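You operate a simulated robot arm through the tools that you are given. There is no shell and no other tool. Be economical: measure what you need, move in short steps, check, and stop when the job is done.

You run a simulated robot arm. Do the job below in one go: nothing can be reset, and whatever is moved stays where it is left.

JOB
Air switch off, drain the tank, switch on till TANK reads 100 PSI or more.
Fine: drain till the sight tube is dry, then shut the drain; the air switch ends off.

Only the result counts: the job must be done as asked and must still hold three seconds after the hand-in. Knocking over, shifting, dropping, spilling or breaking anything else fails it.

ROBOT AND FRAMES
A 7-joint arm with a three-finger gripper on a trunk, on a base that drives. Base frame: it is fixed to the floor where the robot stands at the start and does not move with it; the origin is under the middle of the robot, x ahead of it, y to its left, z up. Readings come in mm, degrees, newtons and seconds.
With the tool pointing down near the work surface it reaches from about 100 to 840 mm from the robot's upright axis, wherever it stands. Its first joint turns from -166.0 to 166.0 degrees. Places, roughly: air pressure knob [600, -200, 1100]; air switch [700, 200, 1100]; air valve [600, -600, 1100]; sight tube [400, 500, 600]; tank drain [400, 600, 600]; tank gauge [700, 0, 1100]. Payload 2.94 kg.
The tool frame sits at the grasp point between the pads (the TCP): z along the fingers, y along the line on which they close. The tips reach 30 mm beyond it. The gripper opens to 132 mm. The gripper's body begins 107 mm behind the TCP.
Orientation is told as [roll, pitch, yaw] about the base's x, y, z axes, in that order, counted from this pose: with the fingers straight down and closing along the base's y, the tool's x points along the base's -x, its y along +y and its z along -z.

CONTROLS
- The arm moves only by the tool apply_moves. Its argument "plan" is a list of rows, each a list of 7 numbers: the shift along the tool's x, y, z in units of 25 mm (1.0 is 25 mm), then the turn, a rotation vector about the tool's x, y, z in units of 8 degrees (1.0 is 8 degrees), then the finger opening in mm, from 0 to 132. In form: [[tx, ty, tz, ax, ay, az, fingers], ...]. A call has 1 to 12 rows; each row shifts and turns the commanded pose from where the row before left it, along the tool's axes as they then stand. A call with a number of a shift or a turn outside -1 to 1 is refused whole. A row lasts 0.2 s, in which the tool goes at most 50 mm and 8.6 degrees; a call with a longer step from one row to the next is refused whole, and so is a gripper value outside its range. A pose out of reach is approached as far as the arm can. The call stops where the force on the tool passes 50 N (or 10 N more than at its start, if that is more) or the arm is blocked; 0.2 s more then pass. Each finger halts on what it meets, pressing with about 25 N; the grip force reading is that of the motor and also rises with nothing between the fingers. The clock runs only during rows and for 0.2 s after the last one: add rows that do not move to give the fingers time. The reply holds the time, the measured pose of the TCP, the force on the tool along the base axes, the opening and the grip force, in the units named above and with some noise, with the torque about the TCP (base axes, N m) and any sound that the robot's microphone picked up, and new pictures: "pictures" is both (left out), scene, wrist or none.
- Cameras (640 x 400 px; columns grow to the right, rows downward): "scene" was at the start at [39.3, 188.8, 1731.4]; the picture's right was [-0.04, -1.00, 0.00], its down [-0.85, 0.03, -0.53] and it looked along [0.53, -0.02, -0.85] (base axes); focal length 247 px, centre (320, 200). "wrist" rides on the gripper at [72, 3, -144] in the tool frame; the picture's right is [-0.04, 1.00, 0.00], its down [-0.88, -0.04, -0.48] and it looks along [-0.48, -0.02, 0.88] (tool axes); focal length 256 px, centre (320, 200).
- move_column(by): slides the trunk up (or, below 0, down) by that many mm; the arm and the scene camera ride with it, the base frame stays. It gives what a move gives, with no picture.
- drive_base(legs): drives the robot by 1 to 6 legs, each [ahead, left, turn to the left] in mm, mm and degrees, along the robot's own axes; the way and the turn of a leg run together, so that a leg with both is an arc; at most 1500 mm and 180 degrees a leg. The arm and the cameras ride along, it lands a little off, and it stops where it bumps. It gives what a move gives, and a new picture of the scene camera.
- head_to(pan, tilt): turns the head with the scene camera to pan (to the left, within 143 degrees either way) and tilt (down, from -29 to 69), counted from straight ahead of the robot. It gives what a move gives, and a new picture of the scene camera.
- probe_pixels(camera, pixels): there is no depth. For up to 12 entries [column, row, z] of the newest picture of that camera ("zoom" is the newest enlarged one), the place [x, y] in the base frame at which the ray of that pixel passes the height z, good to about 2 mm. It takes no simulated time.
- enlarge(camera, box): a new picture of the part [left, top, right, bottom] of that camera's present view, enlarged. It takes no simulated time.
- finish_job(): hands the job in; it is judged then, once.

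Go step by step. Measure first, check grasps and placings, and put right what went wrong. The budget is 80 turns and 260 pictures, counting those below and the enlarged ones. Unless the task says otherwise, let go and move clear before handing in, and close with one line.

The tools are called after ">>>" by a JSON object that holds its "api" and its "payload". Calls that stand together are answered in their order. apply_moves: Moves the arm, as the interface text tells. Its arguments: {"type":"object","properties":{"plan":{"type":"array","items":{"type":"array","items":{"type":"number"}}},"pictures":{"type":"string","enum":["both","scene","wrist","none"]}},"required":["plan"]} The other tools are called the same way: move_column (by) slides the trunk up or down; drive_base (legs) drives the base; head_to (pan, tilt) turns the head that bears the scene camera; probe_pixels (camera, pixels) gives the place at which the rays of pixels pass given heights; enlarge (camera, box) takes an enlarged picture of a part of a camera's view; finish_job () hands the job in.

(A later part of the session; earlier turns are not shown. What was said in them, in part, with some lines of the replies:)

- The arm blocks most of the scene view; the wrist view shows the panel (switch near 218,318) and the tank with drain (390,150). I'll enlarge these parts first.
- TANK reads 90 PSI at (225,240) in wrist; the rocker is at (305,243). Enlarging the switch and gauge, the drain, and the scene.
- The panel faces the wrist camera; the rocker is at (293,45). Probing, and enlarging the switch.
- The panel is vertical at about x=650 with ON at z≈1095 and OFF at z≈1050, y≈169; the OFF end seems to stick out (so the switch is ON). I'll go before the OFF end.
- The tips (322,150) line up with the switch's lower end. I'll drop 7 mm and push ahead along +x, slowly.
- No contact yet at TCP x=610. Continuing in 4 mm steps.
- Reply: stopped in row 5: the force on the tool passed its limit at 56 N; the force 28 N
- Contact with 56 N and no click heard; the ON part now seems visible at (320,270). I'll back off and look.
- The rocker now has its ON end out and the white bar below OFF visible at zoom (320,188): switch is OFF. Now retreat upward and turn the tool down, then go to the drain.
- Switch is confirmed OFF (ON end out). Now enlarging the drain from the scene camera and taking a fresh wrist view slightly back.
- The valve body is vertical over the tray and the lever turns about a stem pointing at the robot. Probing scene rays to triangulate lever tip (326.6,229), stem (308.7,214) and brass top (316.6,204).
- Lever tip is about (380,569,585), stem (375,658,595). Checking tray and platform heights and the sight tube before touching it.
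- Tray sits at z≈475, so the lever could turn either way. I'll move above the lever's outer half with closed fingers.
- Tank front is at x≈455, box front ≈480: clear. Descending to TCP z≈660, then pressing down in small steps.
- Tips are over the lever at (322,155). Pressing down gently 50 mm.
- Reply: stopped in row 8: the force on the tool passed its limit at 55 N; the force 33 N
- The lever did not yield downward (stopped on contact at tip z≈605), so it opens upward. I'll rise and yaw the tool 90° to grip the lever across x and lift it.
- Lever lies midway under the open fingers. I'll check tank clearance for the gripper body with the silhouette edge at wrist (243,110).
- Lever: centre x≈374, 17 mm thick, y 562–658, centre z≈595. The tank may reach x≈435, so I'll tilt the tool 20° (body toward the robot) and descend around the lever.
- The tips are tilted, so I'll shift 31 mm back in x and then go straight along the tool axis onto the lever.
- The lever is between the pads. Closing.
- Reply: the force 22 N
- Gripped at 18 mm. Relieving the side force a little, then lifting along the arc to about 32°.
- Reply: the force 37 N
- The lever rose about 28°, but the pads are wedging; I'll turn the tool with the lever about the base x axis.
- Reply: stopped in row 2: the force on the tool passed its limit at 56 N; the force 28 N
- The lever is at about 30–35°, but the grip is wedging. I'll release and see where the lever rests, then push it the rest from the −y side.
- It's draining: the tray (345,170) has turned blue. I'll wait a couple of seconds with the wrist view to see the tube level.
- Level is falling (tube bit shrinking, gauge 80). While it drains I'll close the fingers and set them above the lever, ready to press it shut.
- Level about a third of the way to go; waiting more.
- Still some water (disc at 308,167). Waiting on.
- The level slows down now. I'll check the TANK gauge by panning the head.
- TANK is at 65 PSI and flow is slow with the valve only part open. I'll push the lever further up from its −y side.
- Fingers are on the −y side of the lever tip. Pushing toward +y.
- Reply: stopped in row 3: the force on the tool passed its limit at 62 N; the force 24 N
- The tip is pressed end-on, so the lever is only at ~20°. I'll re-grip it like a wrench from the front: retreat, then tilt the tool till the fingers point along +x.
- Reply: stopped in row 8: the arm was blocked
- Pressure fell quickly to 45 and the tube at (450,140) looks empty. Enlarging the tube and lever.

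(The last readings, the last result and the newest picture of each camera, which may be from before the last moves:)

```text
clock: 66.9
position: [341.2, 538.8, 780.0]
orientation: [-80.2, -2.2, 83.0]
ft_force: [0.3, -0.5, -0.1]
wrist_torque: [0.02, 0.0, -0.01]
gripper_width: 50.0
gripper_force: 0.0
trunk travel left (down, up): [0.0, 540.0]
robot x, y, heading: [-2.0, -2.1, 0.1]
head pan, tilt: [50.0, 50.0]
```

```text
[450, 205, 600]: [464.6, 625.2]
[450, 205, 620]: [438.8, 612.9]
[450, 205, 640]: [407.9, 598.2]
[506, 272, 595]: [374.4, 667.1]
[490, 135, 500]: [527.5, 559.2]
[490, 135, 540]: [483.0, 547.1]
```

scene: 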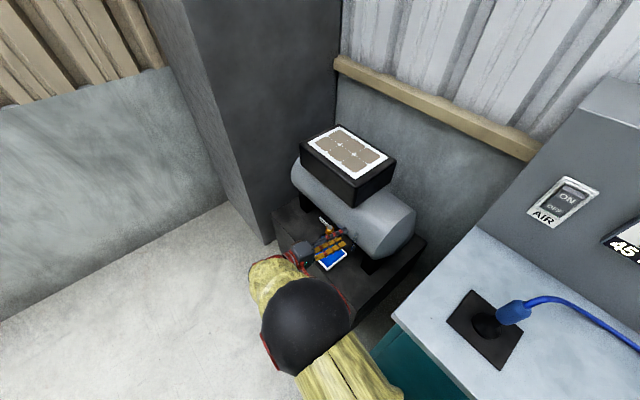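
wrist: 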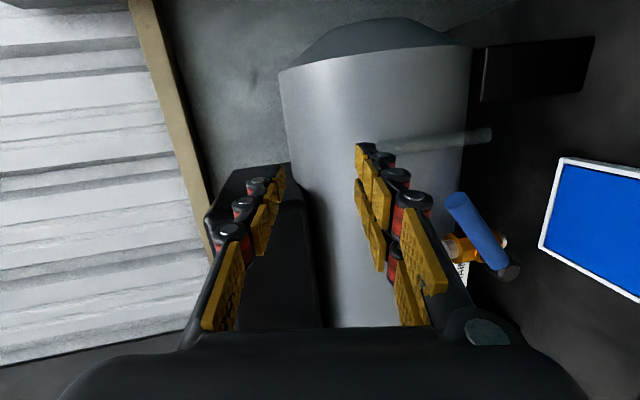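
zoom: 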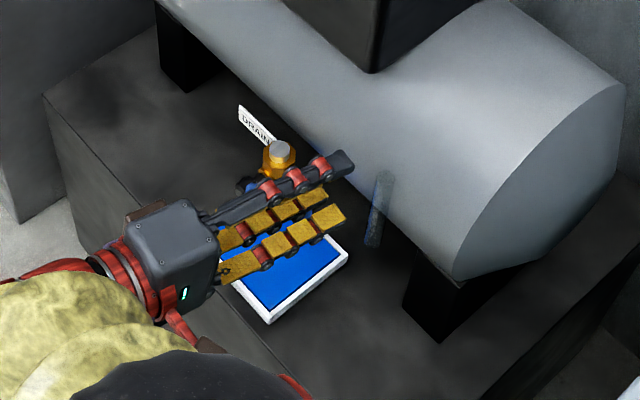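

The tube is dry (no blue at zoom 270,85) and the lever stands at about 45°. I'll close the fingers and lay them over the lever, to press it down shut.

>>> {"api": "apply_moves", "payload": {"plan": [[0, 0, 0, 0, 0, 0, 20], [0, 0, 0, 0, 0, 0, 0], [0, 0, 0, 0, 0, 0, 0], [-0.495, 0.776, 0.317, 0, 0, 0, 0], [-0.495, 0.776, 0.317, 0, 0, 0, 0], [-0.495, 0.776, 0.317, 0, 0, 0, 0], [-0.495, 0.776, 0.317, 0, 0, 0, 0]]}}

>>> {"api": "enlarge", "payload": {"camera": "scene", "box": [280, 190, 400, 290]}}

```text
clock: 68.5
position: [370.1, 590.2, 709.7]
orientation: [-80.0, -3.0, 82.5]
ft_force: [0.5, 0.3, -0.2]
wrist_torque: [0.0, 0.0, 0.05]
gripper_width: 0.1
gripper_force: 25.3
trunk travel left (down, up): [0.0, 540.0]
robot x, y, heading: [-0.7, -6.5, -0.1]
head pan, tilt: [50.0, 50.0]
```

scene: 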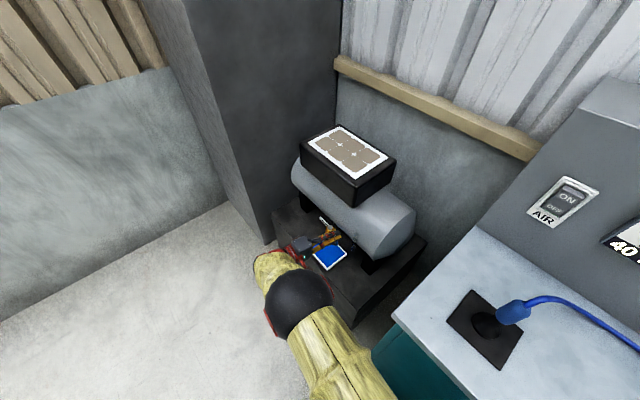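
wrist: 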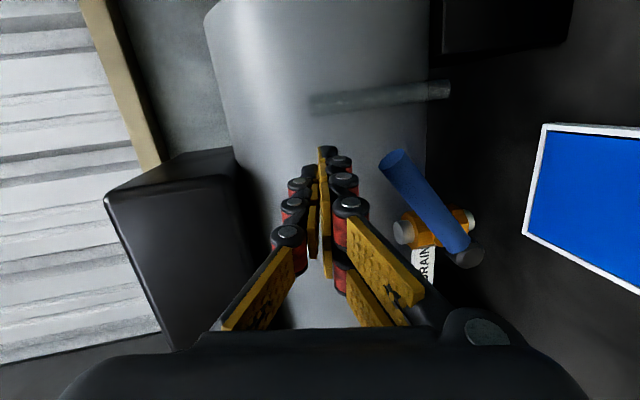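

```text
4.00 times, centred on (340, 240) of scene
```

zoom: 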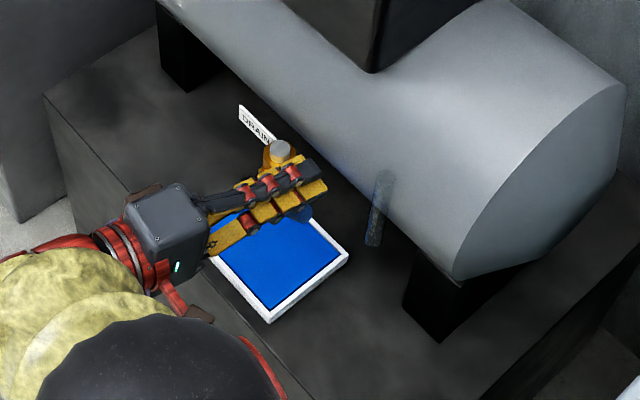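

Fingers are over the lever. Pressing straight down about 95 mm.

>>> {"api": "apply_moves", "payload": {"plan": [[0.015, 0.394, 0.07, 0, 0, 0, 0], [0.015, 0.394, 0.07, 0, 0, 0, 0], [0.015, 0.394, 0.07, 0, 0, 0, 0], [0.015, 0.394, 0.07, 0, 0, 0, 0], [0.015, 0.394, 0.07, 0, 0, 0, 0], [0.015, 0.394, 0.07, 0, 0, 0, 0], [0.015, 0.394, 0.07, 0, 0, 0, 0], [0.015, 0.394, 0.07, 0, 0, 0, 0], [0.015, 0.394, 0.07, 0, 0, 0, 0], [0.015, 0.2, 0.035, 0, 0, 0, 0]]}}

>>> {"api": "enlarge", "payload": {"camera": "scene", "box": [280, 190, 400, 290]}}

```text
clock: 69.6
position: [369.8, 579.4, 662.1]
orientation: [-80.4, -2.3, 81.8]
ft_force: [-9.5, -18.1, 7.6]
wrist_torque: [-0.35, 0.17, -0.18]
gripper_width: 0.0
gripper_force: 24.6
trunk travel left (down, up): [0.0, 540.0]
robot x, y, heading: [-1.3, -3.3, -0.0]
head pan, tilt: [50.0, 50.0]
stopped in row 5: the force on the tool passed its limit at 57 N (the readings are from after the stop); the commanded pose is now the measured one
```

scene: 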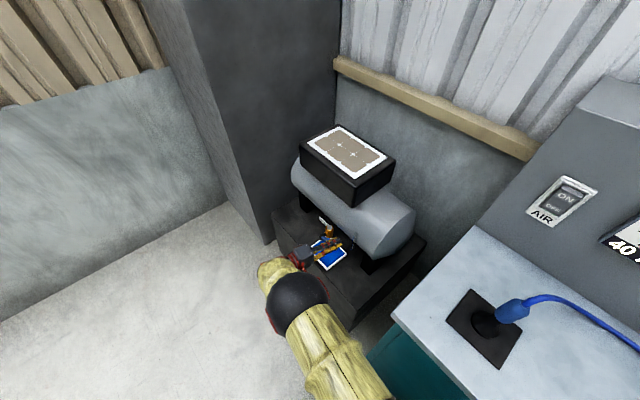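
wrist: 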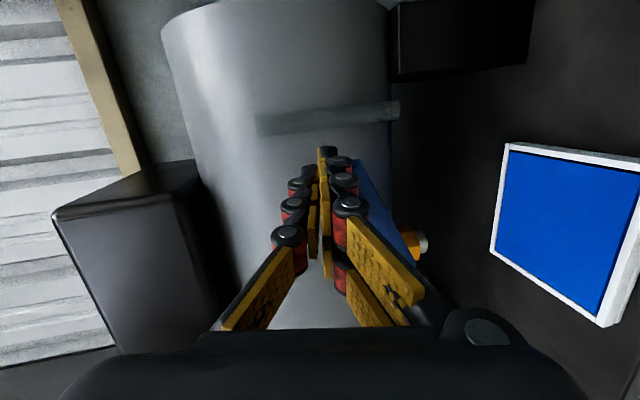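

```text
4.00 times, centred on (340, 240) of scene
```

zoom: 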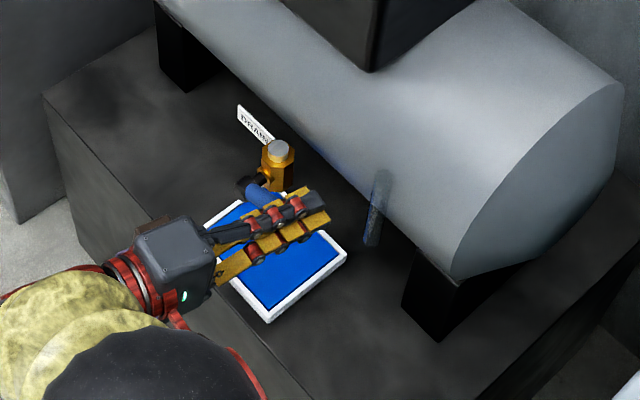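

The fingers slipped off the tip end. I'll rise 25 mm, shift 35 mm toward the pivot and press again.

>>> {"api": "apply_moves", "payload": {"plan": [[0.1, 0, 0, 0, 0, 0, 0], [-0.04, -0.984, -0.174, 0, 0, 0, 0], [-0.694, 0.041, -0.08, 0, 0, 0, 0], [-0.694, 0.041, -0.08, 0, 0, 0, 0], [0.05, 0.394, 0.07, 0, 0, 0, 0], [0.05, 0.394, 0.07, 0, 0, 0, 0], [0.05, 0.394, 0.07, 0, 0, 0, 0], [0.05, 0.394, 0.07, 0, 0, 0, 0], [0.05, 0.394, 0.07, 0, 0, 0, 0], [0.05, 0.394, 0.07, 0, 0, 0, 0]]}}

>>> {"api": "enlarge", "payload": {"camera": "scene", "box": [280, 190, 400, 290]}}

```text
clock: 71.8
position: [373.5, 610.4, 627.8]
orientation: [-80.3, -2.5, 81.8]
ft_force: [0.3, -0.6, -0.1]
wrist_torque: [-0.06, 0.0, -0.04]
gripper_width: 0.0
gripper_force: 25.0
trunk travel left (down, up): [0.0, 540.0]
robot x, y, heading: [-1.0, 0.3, -0.4]
head pan, tilt: [50.0, 50.0]
```

scene: 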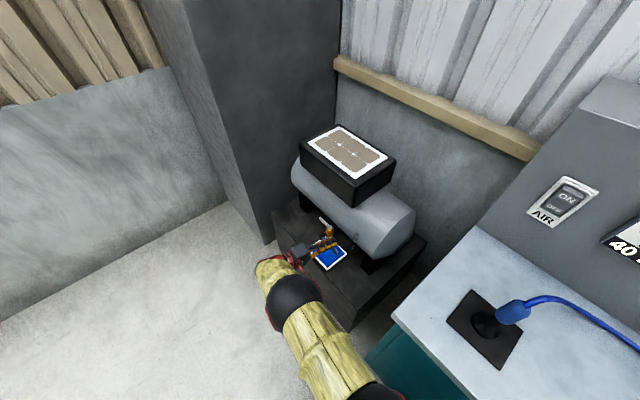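
wrist: 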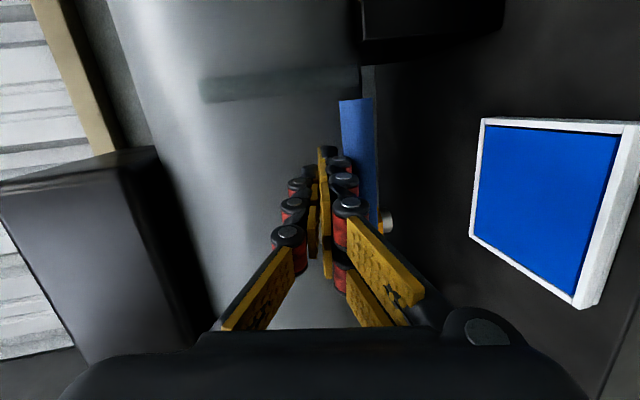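

```text
4.00 times, centred on (340, 240) of scene
```

zoom: 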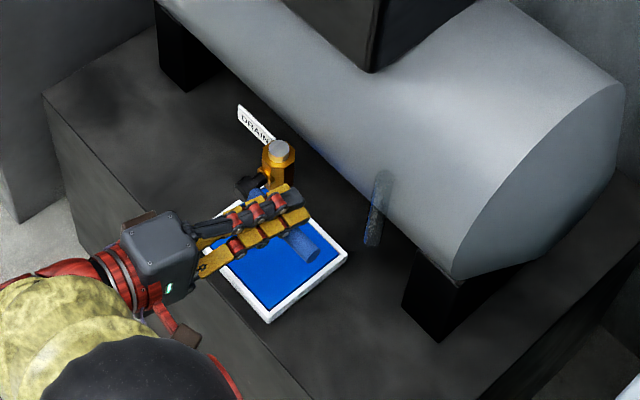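

The lever is almost horizontal again with 40 PSI held. Moving out along the lever and pressing till the stop.

>>> {"api": "apply_moves", "payload": {"plan": [[0, -0.2, 0, 0, 0, 0, 0], [1, 0, 0, 0, 0, 0, 0], [0.006, 0.23, 0.035, 0, 0, 0, 0], [0.006, 0.16, 0.028, 0, 0, 0, 0], [0.006, 0.16, 0.028, 0, 0, 0, 0], [0.006, 0.16, 0.028, 0, 0, 0, 0], [0.006, 0.16, 0.028, 0, 0, 0, 0], [0.006, 0.16, 0.028, 0, 0, 0, 0], [0.006, 0.16, 0.028, 0, 0, 0, 0], [0.006, 0.16, 0.028, 0, 0, 0, 0]]}}

>>> {"api": "enlarge", "payload": {"camera": "wrist", "box": [240, 60, 480, 260]}}

```text
clock: 73.3
position: [373.3, 586.7, 625.4]
orientation: [-81.0, -3.2, 81.5]
ft_force: [-11.6, -12.7, 25.7]
wrist_torque: [-0.51, 0.13, -0.19]
gripper_width: 0.1
gripper_force: 24.5
trunk travel left (down, up): [0.0, 540.0]
robot x, y, heading: [-4.1, -0.6, -0.2]
head pan, tilt: [50.0, 50.0]
stopped in row 7: the force on the tool passed its limit at 54 N (the readings are from after the stop); the commanded pose is now the measured one
```

scene: 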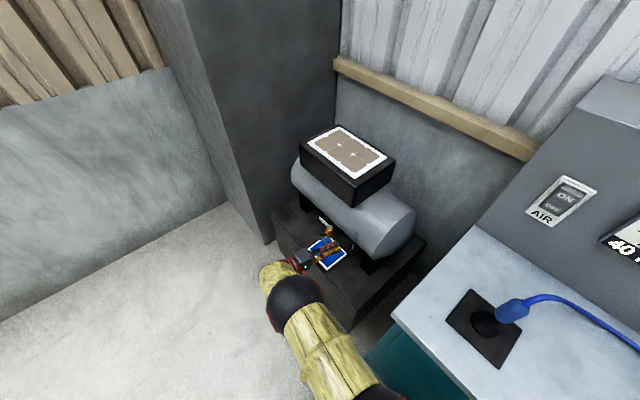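
wrist: 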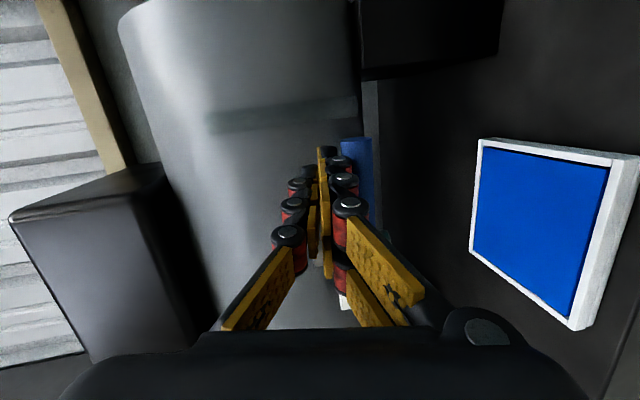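

```text
2.00 times, centred on (360, 160) of wrist
```

zoom: 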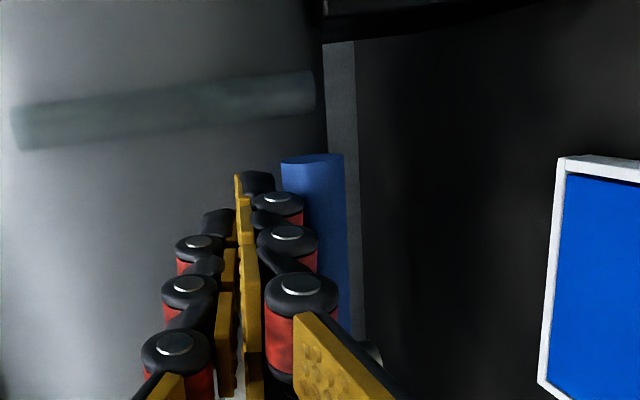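

Firm stop at 54 N. Lifting off and checking lever and gauge.

>>> {"api": "apply_moves", "payload": {"plan": [[-0.03, -0.79, -0.14, 0, 0, 0, 0], [-0.03, -0.79, -0.14, 0, 0, 0, 0], [-0.03, -0.79, -0.14, 0, 0, 0, 0], [-0.03, -0.79, -0.14, 0, 0, 0, 0], [0, -0.79, -0.14, 0, 0, 0, 0], [0, -0.79, -0.14, 0, 0, 0, 0], [0, -0.79, -0.14, 0, 0, 0, 0]]}}

>>> {"api": "enlarge", "payload": {"camera": "scene", "box": [280, 190, 400, 290]}}

>>> {"api": "enlarge", "payload": {"camera": "wrist", "box": [320, 60, 560, 300]}}

>>> {"api": "head_to", "payload": {"pan": 15, "tilt": 40}}

```text
clock: 74.9
position: [371.4, 583.1, 764.1]
orientation: [-80.7, -3.0, 81.4]
ft_force: [-0.5, -0.1, -0.8]
wrist_torque: [0.01, -0.04, 0.0]
gripper_width: 0.0
gripper_force: 25.0
trunk travel left (down, up): [0.0, 540.0]
robot x, y, heading: [-2.6, -1.2, -0.0]
head pan, tilt: [50.0, 50.0]
```

scene: 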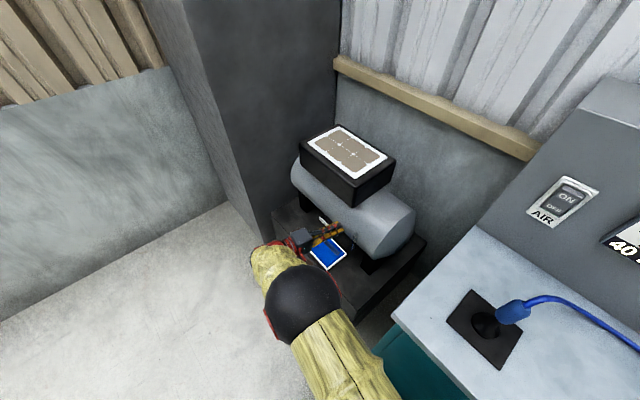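
wrist: 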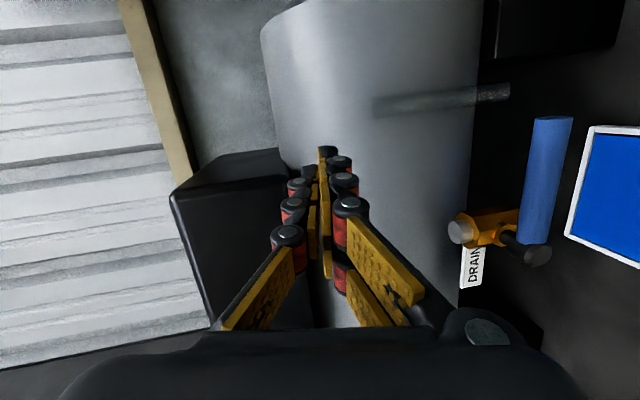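

```text
4.00 times, centred on (340, 240) of scene
```

zoom: 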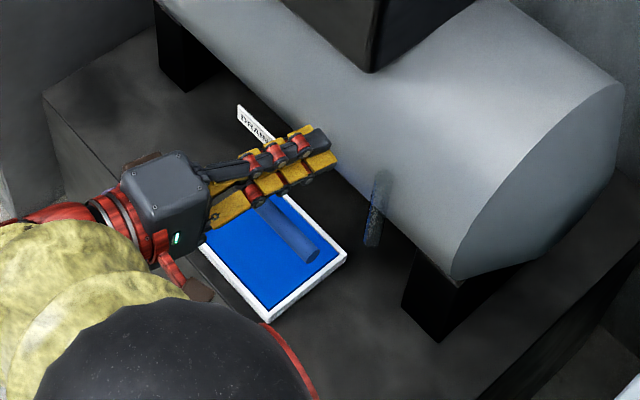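

```text
1.67 times, centred on (440, 180) of wrist
```

zoom: 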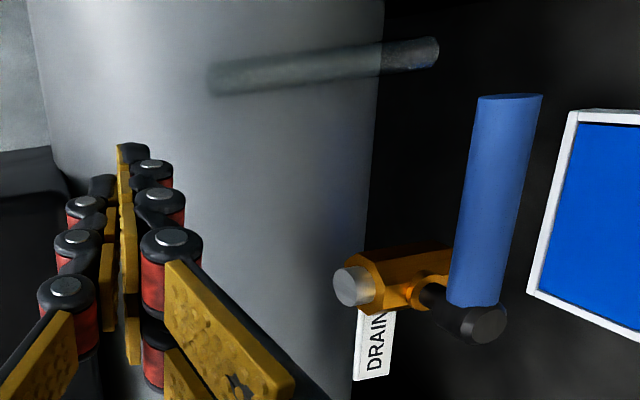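

```text
clock: 75.9
position: [371.5, 583.4, 764.8]
orientation: [-80.9, -3.1, 81.4]
ft_force: [-0.7, -0.5, -0.4]
wrist_torque: [-0.02, -0.03, 0.0]
gripper_width: 0.1
gripper_force: 25.1
trunk travel left (down, up): [0.0, 540.0]
robot x, y, heading: [-2.6, -0.4, -0.0]
head pan, tilt: [15.0, 40.0]
```

scene: 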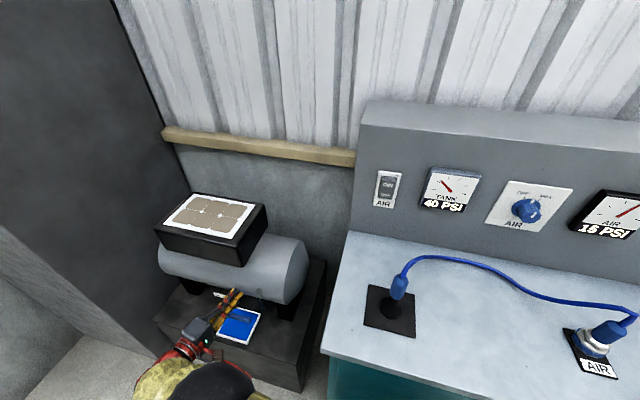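

TANK holds at 40 PSI. I'll inspect the tube's bottom end closely for leftover water.

>>> {"api": "enlarge", "payload": {"camera": "wrist", "box": [450, 70, 530, 120]}}

>>> {"api": "enlarge", "payload": {"camera": "scene", "box": [230, 270, 290, 320]}}

```text
8.00 times, centred on (490, 95) of wrist
```

zoom: 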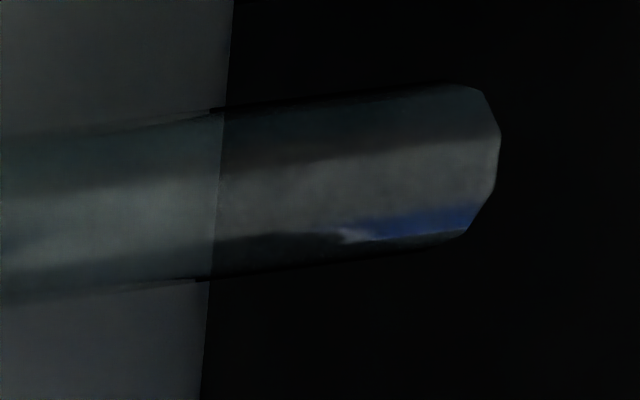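

```text
8.00 times, centred on (260, 295) of scene
```

zoom: 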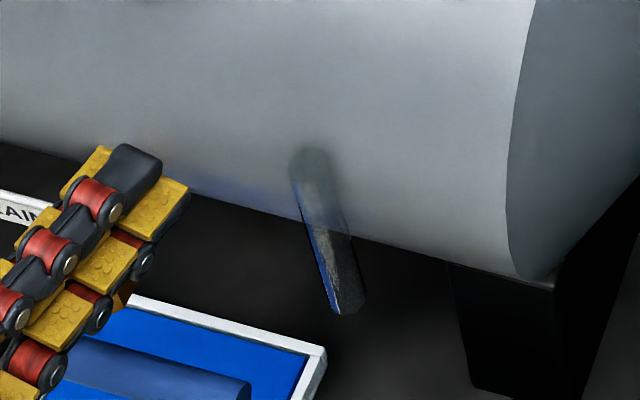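

The blue streak is the tray's reflection; the tube is dry and the drain shut. Now raising the trunk and straightening the tool to go back to the switch.

>>> {"api": "move_column", "payload": {"by": 250}}

>>> {"api": "apply_moves", "payload": {"plan": [[0, 0, -0.9, 0, 0, 0, 0], [0, 0, -0.9, 0, 0, 0, 0], [0, 0, 0, -1, 0, 0, 0], [0, 0, 0, -1, 0, 0, 0], [0, 0, 0, -1, 0, 0, 0], [0, 0, 0, -1, 0, 0, 0], [0, 0, 0, -1, 0, 0, 0], [0, 0, 0, -1, 0, 0, 0], [0, 0, 0, -1, 0, 0, 0], [0, 0, 0, -1, 0, 0, 0], [0, 0, 0, -1, 0, 0, 0], [0, 0, 0, -1, 0, 0, 0]], "pictures": "none"}}

>>> {"api": "apply_moves", "payload": {"plan": [[0, 0, -1, 0, 0, 1, 0], [0, 0, -1, 0, 0, 1, 0], [0, 0, -1, 0, 0, 1, 0], [0, 0, -1, 0, 0, 1, 0], [0, 0, -1, 0, 0, 1, 0], [0, 0, -1, 0, 0, 1, 0], [0, 0, -1, 0, 0, 1, 0], [0, 0, -1, 0, 0, 1, 0], [0, 0, -1, 0, 0, 1, 0], [0, 0, -1, 0, 0, 1, 0]]}}

```text
clock: 78.5
position: [371.5, 582.8, 1013.4]
orientation: [-80.7, -3.0, 81.4]
ft_force: [-0.6, -0.6, -0.5]
wrist_torque: [-0.01, -0.01, -0.04]
gripper_width: 0.0
gripper_force: 24.8
trunk travel left (down, up): [-250.0, 290.0]
robot x, y, heading: [0.6, -3.1, -0.1]
head pan, tilt: [15.0, 40.0]
```

```text
clock: 81.1
position: [325.3, 589.7, 1019.7]
orientation: [-0.7, -3.0, 81.6]
ft_force: [-0.4, -0.2, -0.1]
wrist_torque: [0.01, 0.0, -0.01]
gripper_width: 0.0
gripper_force: 24.5
trunk travel left (down, up): [-250.0, 290.0]
robot x, y, heading: [-0.0, -5.7, 0.1]
head pan, tilt: [15.0, 40.0]
```

```text
clock: 83.3
position: [319.0, 578.1, 1270.3]
orientation: [2.8, -1.2, 1.4]
ft_force: [-1.0, -0.5, 0.2]
wrist_torque: [-0.03, -0.03, 0.0]
gripper_width: 0.1
gripper_force: 24.5
trunk travel left (down, up): [-250.0, 290.0]
robot x, y, heading: [1.3, -3.5, 0.1]
head pan, tilt: [15.0, 40.0]
```

scene: 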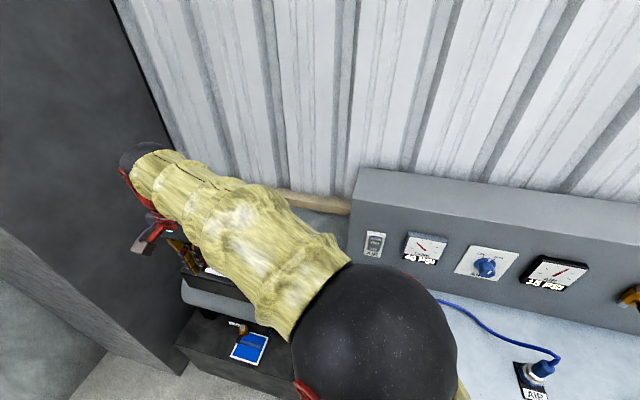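
wrist: 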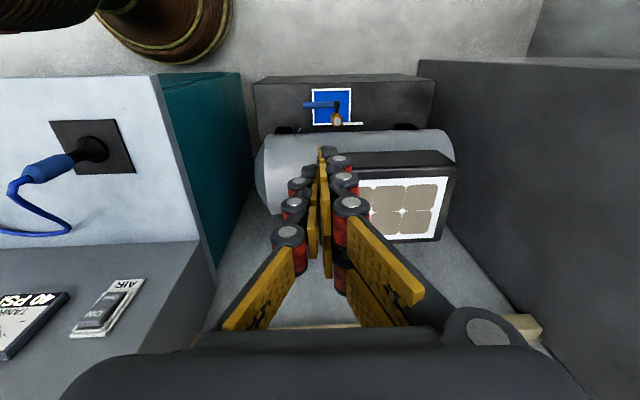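

Both drain lever and tube look right. Moving back over the console toward the switch and pitching the tool.

>>> {"api": "apply_moves", "payload": {"plan": [[0, 0, -0.2, 0.35, 0.15, 0.175, 0], [-0.3, -0.97, -0.09, 0, 0, 0, 0], [-0.3, -0.97, -0.09, 0, 0, 0, 0], [-0.3, -0.97, -0.09, 0, 0, 0, 0], [-0.3, -0.97, -0.09, 0, 0, 0, 0], [-0.3, -0.97, -0.09, 0, 0, 0, 0], [-0.3, -0.97, -0.09, 0, 0, 0, 0], [-0.3, -0.97, -0.09, 0, 0, 0, 0], [-0.3, -0.97, -0.09, 0, 0, 0, 0], [-0.3, -0.97, -0.09, 0, 0, 0, 0], [-0.3, -0.97, -0.09, 0, 0, 0, 0], [-0.3, -0.97, 0, 0, 0, 0, 0]], "pictures": "none"}}

>>> {"api": "apply_moves", "payload": {"plan": [[-0.3, -0.96, 0, 0, 0, 0, 0], [-0.3, -0.96, 0, 0, 0, 0, 0], [-0.3, -0.96, 0, 0, 0, 0, 0], [-0.3, -0.96, 0, 0, 0, 0, 0], [-0.3, -0.96, 0, 0, 0, 0, 0], [-0.3, -0.96, 0, 0, 0, 0, 0]], "pictures": "none"}}

>>> {"api": "apply_moves", "payload": {"plan": [[0, 0, 0, 0, -0.9375, 0, 0], [0, 0, 0, 0, -0.9375, 0, 0], [0, 0, 0, 0, -0.9375, 0, 0], [0, 0, 0, 0, -0.9375, 0, 0], [0, 0, 0, 0, -0.9375, 0, 0], [0, 0, 0, 0, -0.9375, 0, 0], [0, 0, 0, 0, -0.9375, 0, 0], [0, 0, 0, 0, -0.9375, 0, 0]]}}

```text
clock: 85.9
position: [403.7, 311.6, 1299.9]
orientation: [0.1, -0.1, 0.2]
ft_force: [-0.3, 1.4, 0.0]
wrist_torque: [-0.01, 0.0, -0.01]
gripper_width: 0.1
gripper_force: 25.2
trunk travel left (down, up): [-250.0, 290.0]
robot x, y, heading: [0.7, -3.1, -0.1]
head pan, tilt: [15.0, 40.0]
```

```text
clock: 87.3
position: [449.0, 166.2, 1299.8]
orientation: [0.2, 0.0, 0.2]
ft_force: [0.2, 0.0, 0.2]
wrist_torque: [0.02, 0.01, 0.04]
gripper_width: 0.5
gripper_force: 25.1
trunk travel left (down, up): [-250.0, 290.0]
robot x, y, heading: [-2.7, -5.0, -0.0]
head pan, tilt: [15.0, 40.0]
```

```text
clock: 89.1
position: [449.3, 168.5, 1298.4]
orientation: [0.1, -60.2, 0.1]
ft_force: [-0.1, -0.7, 0.2]
wrist_torque: [0.02, 0.01, -0.02]
gripper_width: 0.0
gripper_force: 25.1
trunk travel left (down, up): [-250.0, 290.0]
robot x, y, heading: [-2.0, -1.6, -0.1]
head pan, tilt: [15.0, 40.0]
```

scene: 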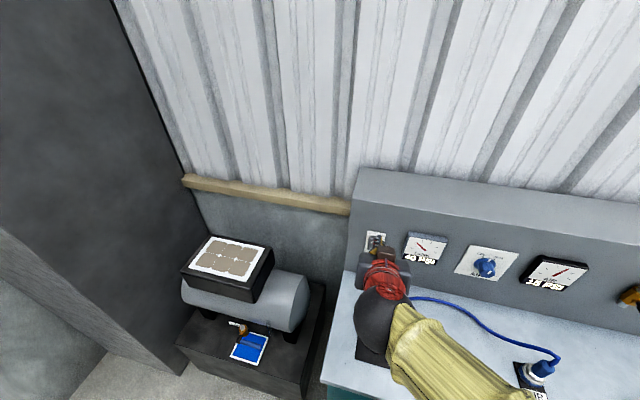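
wrist: 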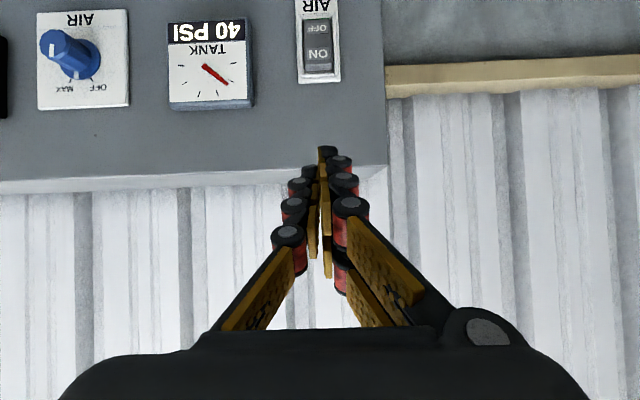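

TANK 40 PSI, steady. Approaching the ON end (z≈1098).

>>> {"api": "apply_moves", "payload": {"plan": [[0.456, 0, 0.911, 0, 0, 0, 0], [0.456, 0, 0.911, 0, 0, 0, 0], [0.456, 0, 0.911, 0, 0, 0, 0], [0.456, 0, 0.911, 0, 0, 0, 0], [0.456, 0, 0.911, 0, 0, 0, 0], [0.456, 0, 0.911, 0, 0, 0, 0], [0.456, 0, 0.911, 0, 0, 0, 0], [0.456, 0, 0.911, 0, 0, 0, 0], [0.456, 0, 0.911, 0, 0, 0, 0]], "pictures": "wrist"}}

>>> {"api": "apply_moves", "payload": {"plan": [[-0.12, 0, 0.2078, 0, 0, 0, 0], [-0.12, 0, 0.2078, 0, 0, 0, 0], [-0.12, 0, 0.2078, 0, 0, 0, 0], [-0.12, 0, 0.2078, 0, 0, 0, 0], [-0.08, 0, 0.1386, 0, 0, 0, 0], [-0.08, 0, 0.1386, 0, 0, 0, 0], [-0.08, 0, 0.1386, 0, 0, 0, 0], [-0.08, 0, 0.1386, 0, 0, 0, 0], [-0.08, 0, 0.1386, 0, 0, 0, 0], [-0.08, 0, 0.1386, 0, 0, 0, 0]]}}

```text
clock: 91.1
position: [576.2, 166.3, 1107.9]
orientation: [0.1, -60.1, 0.0]
ft_force: [0.2, 0.3, 0.5]
wrist_torque: [0.0, -0.02, 0.01]
gripper_width: 0.0
gripper_force: 25.1
trunk travel left (down, up): [-250.0, 290.0]
robot x, y, heading: [0.4, -2.2, -0.1]
head pan, tilt: [15.0, 40.0]
```

wrist: 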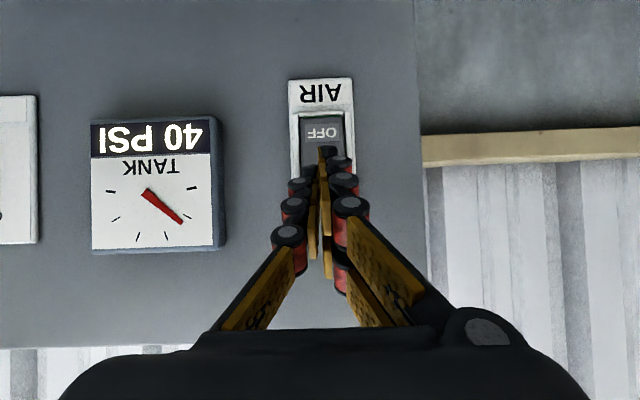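

```text
clock: 93.3
position: [624.2, 167.4, 1105.5]
orientation: [0.2, -60.1, 0.1]
ft_force: [-1.9, 0.3, 0.9]
wrist_torque: [0.0, -0.06, -0.02]
gripper_width: 0.2
gripper_force: 24.9
trunk travel left (down, up): [-250.0, 290.0]
robot x, y, heading: [-1.8, -0.9, -0.2]
head pan, tilt: [15.0, 40.0]
```

scene: 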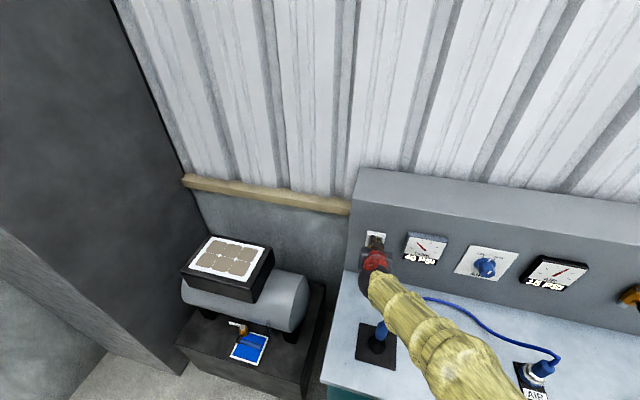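
wrist: 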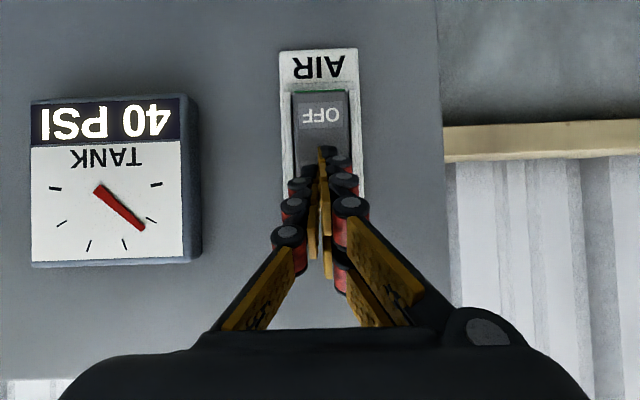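

The OFF end now covers the white bar with the green edge showing: switched ON. Backing off and getting ready before the OFF end while watching the gauge.

>>> {"api": "apply_moves", "payload": {"plan": [[0.35, 0, -0.6, 0, 0, 0, 0], [0.35, 0, -0.6, 0, 0, 0, 0], [0.67, 0, 0.387, 0, 0, 0, 0], [0.67, 0, 0.387, 0, 0, 0, 0], [0.67, 0, 0.387, 0, 0, 0, 0], [0, 0, 0, 0, 0, 0, 0], [0, 0, 0, 0, 0, 0, 0], [0, 0, 0, 0, 0, 0, 0], [0, 0, 0, 0, 0, 0, 0]], "pictures": "wrist"}}

```text
clock: 95.3
position: [587.8, 167.1, 1047.7]
orientation: [0.1, -60.1, 0.1]
ft_force: [0.4, 0.4, -0.1]
wrist_torque: [0.01, 0.02, 0.02]
gripper_width: 0.0
gripper_force: 24.9
trunk travel left (down, up): [-250.0, 290.0]
robot x, y, heading: [-1.8, -0.8, -0.1]
head pan, tilt: [15.0, 40.0]
```

wrist: 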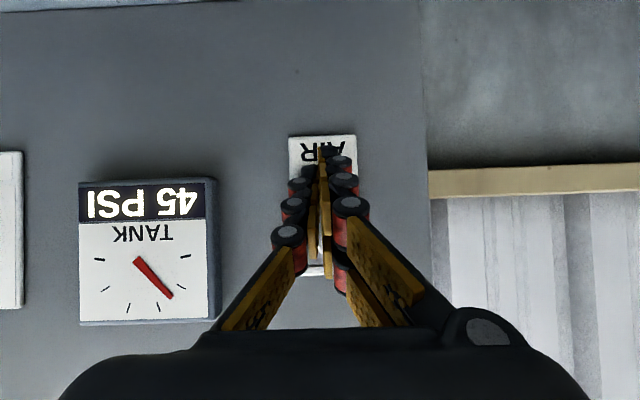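

Gauge rises (45 PSI). Waiting.

>>> {"api": "apply_moves", "payload": {"plan": [[0, 0, 0, 0, 0, 0, 0], [0, 0, 0, 0, 0, 0, 0], [0, 0, 0, 0, 0, 0, 0], [0, 0, 0, 0, 0, 0, 0], [0, 0, 0, 0, 0, 0, 0], [0, 0, 0, 0, 0, 0, 0], [0, 0, 0, 0, 0, 0, 0], [0, 0, 0, 0, 0, 0, 0], [0, 0, 0, 0, 0, 0, 0], [0, 0, 0, 0, 0, 0, 0], [0, 0, 0, 0, 0, 0, 0], [0, 0, 0, 0, 0, 0, 0]], "pictures": "none"}}

>>> {"api": "apply_moves", "payload": {"plan": [[0, 0, 0, 0, 0, 0, 0], [0, 0, 0, 0, 0, 0, 0], [0, 0, 0, 0, 0, 0, 0], [0, 0, 0, 0, 0, 0, 0], [0, 0, 0, 0, 0, 0, 0], [0, 0, 0, 0, 0, 0, 0], [0, 0, 0, 0, 0, 0, 0], [0, 0, 0, 0, 0, 0, 0], [0, 0, 0, 0, 0, 0, 0], [0, 0, 0, 0, 0, 0, 0], [0, 0, 0, 0, 0, 0, 0], [0, 0, 0, 0, 0, 0, 0]], "pictures": "wrist"}}

```text
clock: 97.9
position: [588.4, 168.4, 1047.7]
orientation: [0.0, -60.0, 0.1]
ft_force: [0.4, -0.1, -0.5]
wrist_torque: [-0.01, 0.03, 0.0]
gripper_width: 0.1
gripper_force: 24.7
trunk travel left (down, up): [-250.0, 290.0]
robot x, y, heading: [-0.6, -0.8, -0.3]
head pan, tilt: [15.0, 40.0]
```

```text
clock: 100.5
position: [587.1, 166.8, 1048.3]
orientation: [0.1, -60.1, 0.1]
ft_force: [0.5, -0.3, 0.4]
wrist_torque: [0.0, 0.04, -0.01]
gripper_width: 0.0
gripper_force: 24.7
trunk travel left (down, up): [-250.0, 290.0]
robot x, y, heading: [-1.5, -4.0, 0.1]
head pan, tilt: [15.0, 40.0]
```

wrist: 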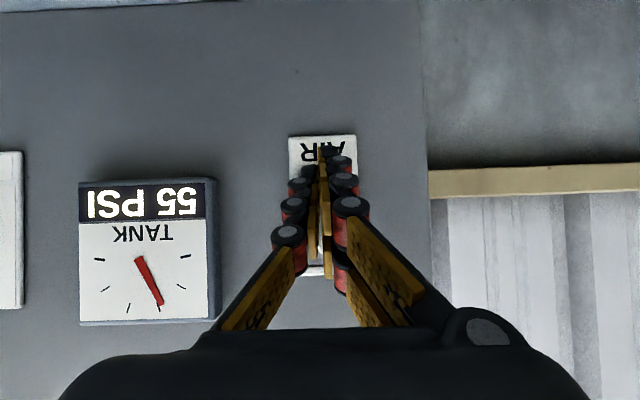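

About 2 PSI/s; some 22 s to go. Waiting in a batch.

>>> {"api": "apply_moves", "payload": {"plan": [[0, 0, 0, 0, 0, 0, 0], [0, 0, 0, 0, 0, 0, 0], [0, 0, 0, 0, 0, 0, 0], [0, 0, 0, 0, 0, 0, 0], [0, 0, 0, 0, 0, 0, 0], [0, 0, 0, 0, 0, 0, 0], [0, 0, 0, 0, 0, 0, 0], [0, 0, 0, 0, 0, 0, 0], [0, 0, 0, 0, 0, 0, 0], [0, 0, 0, 0, 0, 0, 0], [0, 0, 0, 0, 0, 0, 0], [0, 0, 0, 0, 0, 0, 0]], "pictures": "none"}}

>>> {"api": "apply_moves", "payload": {"plan": [[0, 0, 0, 0, 0, 0, 0], [0, 0, 0, 0, 0, 0, 0], [0, 0, 0, 0, 0, 0, 0], [0, 0, 0, 0, 0, 0, 0], [0, 0, 0, 0, 0, 0, 0], [0, 0, 0, 0, 0, 0, 0], [0, 0, 0, 0, 0, 0, 0], [0, 0, 0, 0, 0, 0, 0], [0, 0, 0, 0, 0, 0, 0], [0, 0, 0, 0, 0, 0, 0], [0, 0, 0, 0, 0, 0, 0], [0, 0, 0, 0, 0, 0, 0]], "pictures": "none"}}

>>> {"api": "apply_moves", "payload": {"plan": [[0, 0, 0, 0, 0, 0, 0], [0, 0, 0, 0, 0, 0, 0], [0, 0, 0, 0, 0, 0, 0], [0, 0, 0, 0, 0, 0, 0], [0, 0, 0, 0, 0, 0, 0], [0, 0, 0, 0, 0, 0, 0], [0, 0, 0, 0, 0, 0, 0], [0, 0, 0, 0, 0, 0, 0], [0, 0, 0, 0, 0, 0, 0], [0, 0, 0, 0, 0, 0, 0], [0, 0, 0, 0, 0, 0, 0], [0, 0, 0, 0, 0, 0, 0]], "pictures": "none"}}

>>> {"api": "apply_moves", "payload": {"plan": [[0, 0, 0, 0, 0, 0, 0], [0, 0, 0, 0, 0, 0, 0], [0, 0, 0, 0, 0, 0, 0], [0, 0, 0, 0, 0, 0, 0], [0, 0, 0, 0, 0, 0, 0], [0, 0, 0, 0, 0, 0, 0], [0, 0, 0, 0, 0, 0, 0], [0, 0, 0, 0, 0, 0, 0], [0, 0, 0, 0, 0, 0, 0], [0, 0, 0, 0, 0, 0, 0], [0, 0, 0, 0, 0, 0, 0], [0, 0, 0, 0, 0, 0, 0]], "pictures": "none"}}

>>> {"api": "apply_moves", "payload": {"plan": [[0, 0, 0, 0, 0, 0, 0], [0, 0, 0, 0, 0, 0, 0], [0, 0, 0, 0, 0, 0, 0], [0, 0, 0, 0, 0, 0, 0], [0, 0, 0, 0, 0, 0, 0], [0, 0, 0, 0, 0, 0, 0], [0, 0, 0, 0, 0, 0, 0], [0, 0, 0, 0, 0, 0, 0], [0, 0, 0, 0, 0, 0, 0], [0, 0, 0, 0, 0, 0, 0], [0, 0, 0, 0, 0, 0, 0], [0, 0, 0, 0, 0, 0, 0]], "pictures": "none"}}

>>> {"api": "apply_moves", "payload": {"plan": [[0, 0, 0, 0, 0, 0, 0], [0, 0, 0, 0, 0, 0, 0], [0, 0, 0, 0, 0, 0, 0], [0, 0, 0, 0, 0, 0, 0], [0, 0, 0, 0, 0, 0, 0], [0, 0, 0, 0, 0, 0, 0], [0, 0, 0, 0, 0, 0, 0], [0, 0, 0, 0, 0, 0, 0], [0, 0, 0, 0, 0, 0, 0], [0, 0, 0, 0, 0, 0, 0], [0, 0, 0, 0, 0, 0, 0], [0, 0, 0, 0, 0, 0, 0]], "pictures": "wrist"}}

```text
clock: 103.1
position: [588.2, 167.8, 1049.0]
orientation: [0.1, -60.0, 0.2]
ft_force: [0.2, -0.6, 0.3]
wrist_torque: [-0.01, 0.0, 0.02]
gripper_width: 0.1
gripper_force: 25.5
trunk travel left (down, up): [-250.0, 290.0]
robot x, y, heading: [-3.5, -2.3, -0.2]
head pan, tilt: [15.0, 40.0]
```

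```text
clock: 105.7
position: [587.4, 167.1, 1047.4]
orientation: [0.1, -60.0, 0.1]
ft_force: [-0.5, -0.8, -1.4]
wrist_torque: [0.0, -0.03, 0.0]
gripper_width: 0.0
gripper_force: 25.1
trunk travel left (down, up): [-250.0, 290.0]
robot x, y, heading: [1.2, -2.4, -0.2]
head pan, tilt: [15.0, 40.0]
```

```text
clock: 108.3
position: [587.1, 166.3, 1048.4]
orientation: [0.2, -60.0, 0.1]
ft_force: [-0.8, 0.9, 0.3]
wrist_torque: [-0.02, 0.0, 0.0]
gripper_width: 0.0
gripper_force: 25.1
trunk travel left (down, up): [-250.0, 290.0]
robot x, y, heading: [0.5, -1.4, -0.2]
head pan, tilt: [15.0, 40.0]
```

```text
clock: 110.9
position: [587.0, 166.6, 1047.3]
orientation: [0.0, -60.0, 0.1]
ft_force: [0.0, 0.1, 0.0]
wrist_torque: [0.01, 0.03, 0.06]
gripper_width: 0.0
gripper_force: 24.9
trunk travel left (down, up): [-250.0, 290.0]
robot x, y, heading: [2.0, -1.0, -0.0]
head pan, tilt: [15.0, 40.0]
```

```text
clock: 113.5
position: [587.8, 167.9, 1047.6]
orientation: [0.2, -60.0, 0.1]
ft_force: [-1.0, 0.1, 0.1]
wrist_torque: [0.0, -0.01, -0.01]
gripper_width: 0.1
gripper_force: 25.2
trunk travel left (down, up): [-250.0, 290.0]
robot x, y, heading: [-0.4, -5.7, -0.1]
head pan, tilt: [15.0, 40.0]
```

```text
clock: 116.1
position: [588.1, 167.8, 1047.6]
orientation: [0.1, -60.2, 0.1]
ft_force: [0.2, -0.4, -0.8]
wrist_torque: [-0.01, 0.01, 0.0]
gripper_width: 0.2
gripper_force: 24.9
trunk travel left (down, up): [-250.0, 290.0]
robot x, y, heading: [-1.3, 1.3, -0.2]
head pan, tilt: [15.0, 40.0]
```

wrist: 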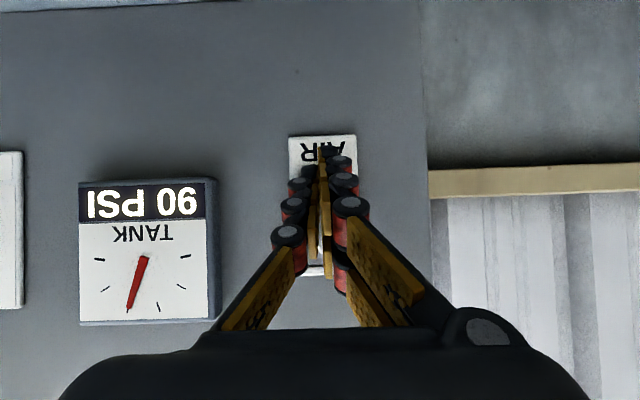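

90 PSI now. Another ~8 s.

>>> {"api": "apply_moves", "payload": {"plan": [[0, 0, 0, 0, 0, 0, 0], [0, 0, 0, 0, 0, 0, 0], [0, 0, 0, 0, 0, 0, 0], [0, 0, 0, 0, 0, 0, 0], [0, 0, 0, 0, 0, 0, 0], [0, 0, 0, 0, 0, 0, 0], [0, 0, 0, 0, 0, 0, 0], [0, 0, 0, 0, 0, 0, 0], [0, 0, 0, 0, 0, 0, 0], [0, 0, 0, 0, 0, 0, 0], [0, 0, 0, 0, 0, 0, 0], [0, 0, 0, 0, 0, 0, 0]], "pictures": "none"}}

>>> {"api": "apply_moves", "payload": {"plan": [[0, 0, 0, 0, 0, 0, 0], [0, 0, 0, 0, 0, 0, 0], [0, 0, 0, 0, 0, 0, 0], [0, 0, 0, 0, 0, 0, 0], [0, 0, 0, 0, 0, 0, 0], [0, 0, 0, 0, 0, 0, 0], [0, 0, 0, 0, 0, 0, 0], [0, 0, 0, 0, 0, 0, 0], [0, 0, 0, 0, 0, 0, 0], [0, 0, 0, 0, 0, 0, 0], [0, 0, 0, 0, 0, 0, 0], [0, 0, 0, 0, 0, 0, 0]], "pictures": "wrist"}}

>>> {"api": "apply_moves", "payload": {"plan": [[0, 0, 0, 0, 0, 0, 0], [0, 0, 0, 0, 0, 0, 0], [0, 0, 0, 0, 0, 0, 0], [0, 0, 0, 0, 0, 0, 0], [0, 0, 0, 0, 0, 0, 0], [0, 0, 0, 0, 0, 0, 0], [0, 0, 0, 0, 0, 0, 0], [0, 0, 0, 0, 0, 0, 0], [0, 0, 0, 0, 0, 0, 0], [0, 0, 0, 0, 0, 0, 0]], "pictures": "wrist"}}

```text
clock: 118.7
position: [589.4, 167.5, 1048.1]
orientation: [0.1, -60.0, 0.1]
ft_force: [0.6, -0.1, 0.1]
wrist_torque: [0.03, 0.0, -0.01]
gripper_width: 0.2
gripper_force: 25.3
trunk travel left (down, up): [-250.0, 290.0]
robot x, y, heading: [0.3, -0.1, 0.1]
head pan, tilt: [15.0, 40.0]
```

```text
clock: 121.3
position: [587.4, 167.2, 1048.1]
orientation: [0.0, -60.0, 0.2]
ft_force: [0.5, -0.1, -0.1]
wrist_torque: [0.02, -0.03, 0.01]
gripper_width: 0.0
gripper_force: 25.3
trunk travel left (down, up): [-250.0, 290.0]
robot x, y, heading: [-2.6, -3.1, -0.1]
head pan, tilt: [15.0, 40.0]
```

wrist: 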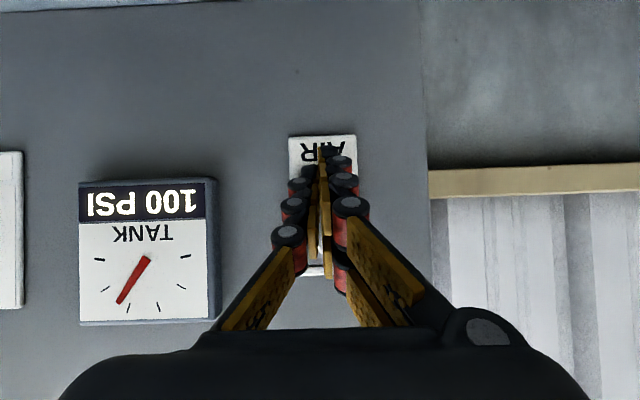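

```text
clock: 123.5
position: [587.9, 166.6, 1048.1]
orientation: [0.1, -60.0, 0.1]
ft_force: [-0.6, 0.0, -0.6]
wrist_torque: [0.0, -0.01, -0.01]
gripper_width: 0.0
gripper_force: 25.0
trunk travel left (down, up): [-250.0, 290.0]
robot x, y, heading: [-2.3, -1.6, -0.4]
head pan, tilt: [15.0, 40.0]
```

wrist: 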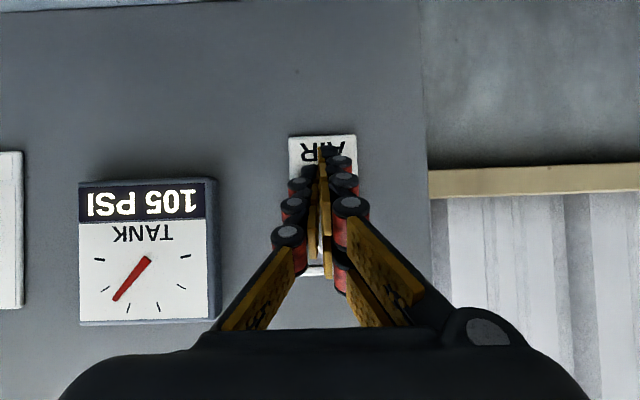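

TANK reads 105 PSI. Pressing the OFF end now.

>>> {"api": "apply_moves", "payload": {"plan": [[-0.2, 0, 0.3464, 0, 0, 0, 0], [-0.2, 0, 0.3464, 0, 0, 0, 0], [-0.08, 0, 0.1386, 0, 0, 0, 0], [-0.08, 0, 0.1386, 0, 0, 0, 0], [-0.08, 0, 0.1386, 0, 0, 0, 0], [-0.08, 0, 0.1386, 0, 0, 0, 0], [-0.08, 0, 0.1386, 0, 0, 0, 0], [-0.08, 0, 0.1386, 0, 0, 0, 0]], "pictures": "none"}}

>>> {"api": "apply_moves", "payload": {"plan": [[0.4, 0, -0.693, 0, 0, 0, 0], [0.4, 0, -0.693, 0, 0, 0, 0], [0.4, 0, -0.693, 0, 0, 0, 0], [0.4, 0, -0.693, 0, 0, 0, 0], [-0.866, 0, -0.5, 0, 0, 0, 0], [-0.866, 0, -0.5, 0, 0, 0, 0], [-0.866, 0, -0.5, 0, 0, 0, 0], [-0.866, 0, -0.5, 0, 0, 0, 0], [-0.866, 0, -0.5, 0, 0, 0, 0], [-0.866, 0, -0.5, 0, 0, 0, 0]]}}

>>> {"api": "enlarge", "payload": {"camera": "wrist", "box": [100, 0, 380, 170]}}

```text
clock: 125.0
position: [618.1, 167.9, 1042.8]
orientation: [0.0, -59.7, 0.4]
ft_force: [-27.6, -1.0, 5.1]
wrist_torque: [0.14, -0.35, 0.05]
gripper_width: 0.2
gripper_force: 25.5
trunk travel left (down, up): [-250.0, 290.0]
robot x, y, heading: [-4.2, -1.0, 0.3]
head pan, tilt: [15.0, 40.0]
stopped in row 7: the force on the tool passed its limit at 56 N (the readings are from after the stop); the commanded pose is now the measured one
```

```text
clock: 127.2
position: [544.4, 166.9, 1192.0]
orientation: [0.0, -59.7, 0.2]
ft_force: [0.3, 0.9, -0.7]
wrist_torque: [-0.02, -0.01, -0.01]
gripper_width: 0.0
gripper_force: 25.1
trunk travel left (down, up): [-250.0, 290.0]
robot x, y, heading: [-0.4, -3.2, -0.3]
head pan, tilt: [15.0, 40.0]
```

scene: 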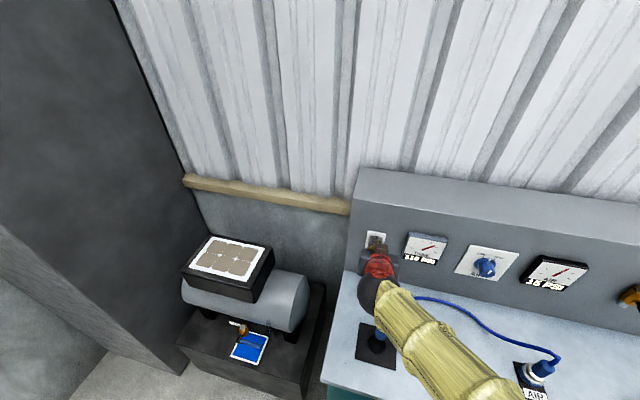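
wrist: 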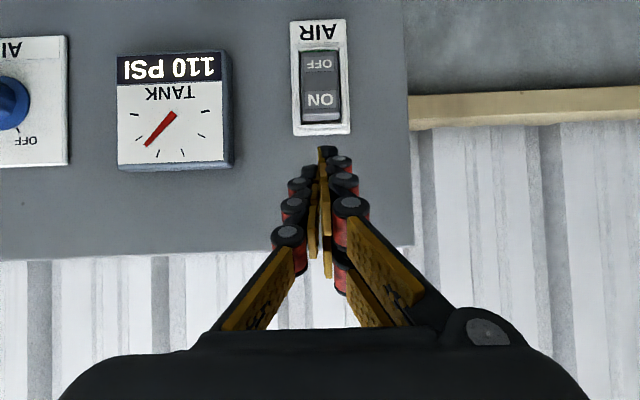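

```text
2.29 times, centred on (240, 85) of wrist
```

zoom: 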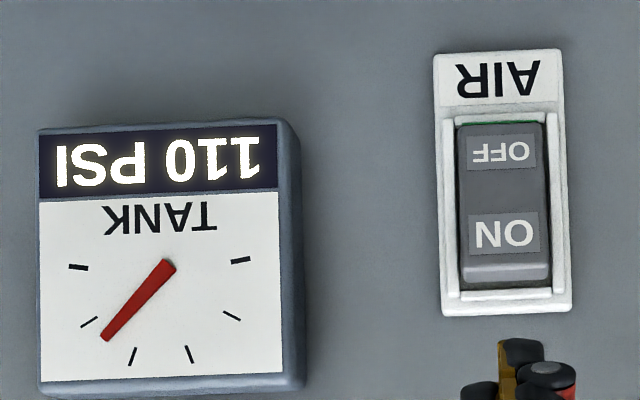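

Switch shows OFF pressed with TANK at 110 PSI. I'll wait a few seconds to see that the pressure holds and check the tank drain.

>>> {"api": "apply_moves", "payload": {"plan": [[0.4, 0, -0.693, 0, 0, 0, 0], [0.4, 0, -0.693, 0, 0, 0, 0], [0, 0, 0, 0, 0, 0, 0], [0, 0, 0, 0, 0, 0, 0], [0, 0, 0, 0, 0, 0, 0], [0, 0, 0, 0, 0, 0, 0], [0, 0, 0, 0, 0, 0, 0], [0, 0, 0, 0, 0, 0, 0], [0, 0, 0, 0, 0, 0, 0], [0, 0, 0, 0, 0, 0, 0], [0, 0, 0, 0, 0, 0, 0], [0, 0, 0, 0, 0, 0, 0]], "pictures": "wrist"}}

>>> {"api": "enlarge", "payload": {"camera": "scene", "box": [200, 300, 310, 370]}}

```text
clock: 129.8
position: [503.2, 168.9, 1193.3]
orientation: [-0.1, -59.7, 0.4]
ft_force: [1.0, -0.2, 0.8]
wrist_torque: [-0.02, -0.01, 0.03]
gripper_width: 0.0
gripper_force: 24.7
trunk travel left (down, up): [-250.0, 290.0]
robot x, y, heading: [-2.2, 1.9, -0.3]
head pan, tilt: [15.0, 40.0]
```

wrist: 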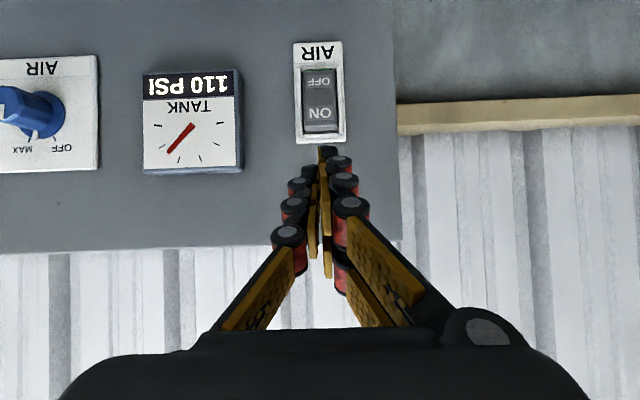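

```text
5.71 times, centred on (255, 335) of scene
```

zoom: 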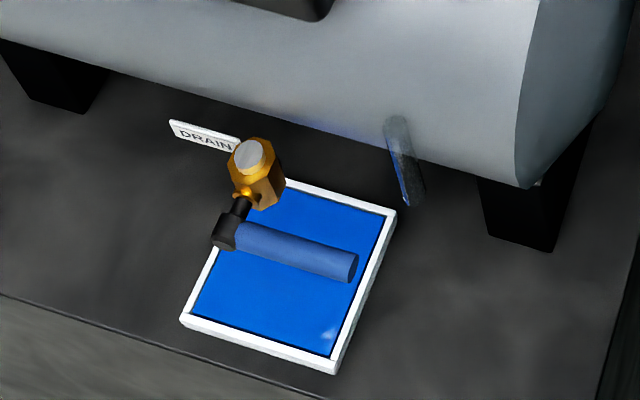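

The pressure holds at 110 PSI, the switch is off, the drain is shut, the sight tube is dry and the arm is clear. Handing in.

>>> {"api": "finish_job", "payload": {}}

```text
The job is handed in.
```

The job is done and handed in: the air switch is off, the sight tube is dry, the drain is shut, and TANK reads 110 PSI.
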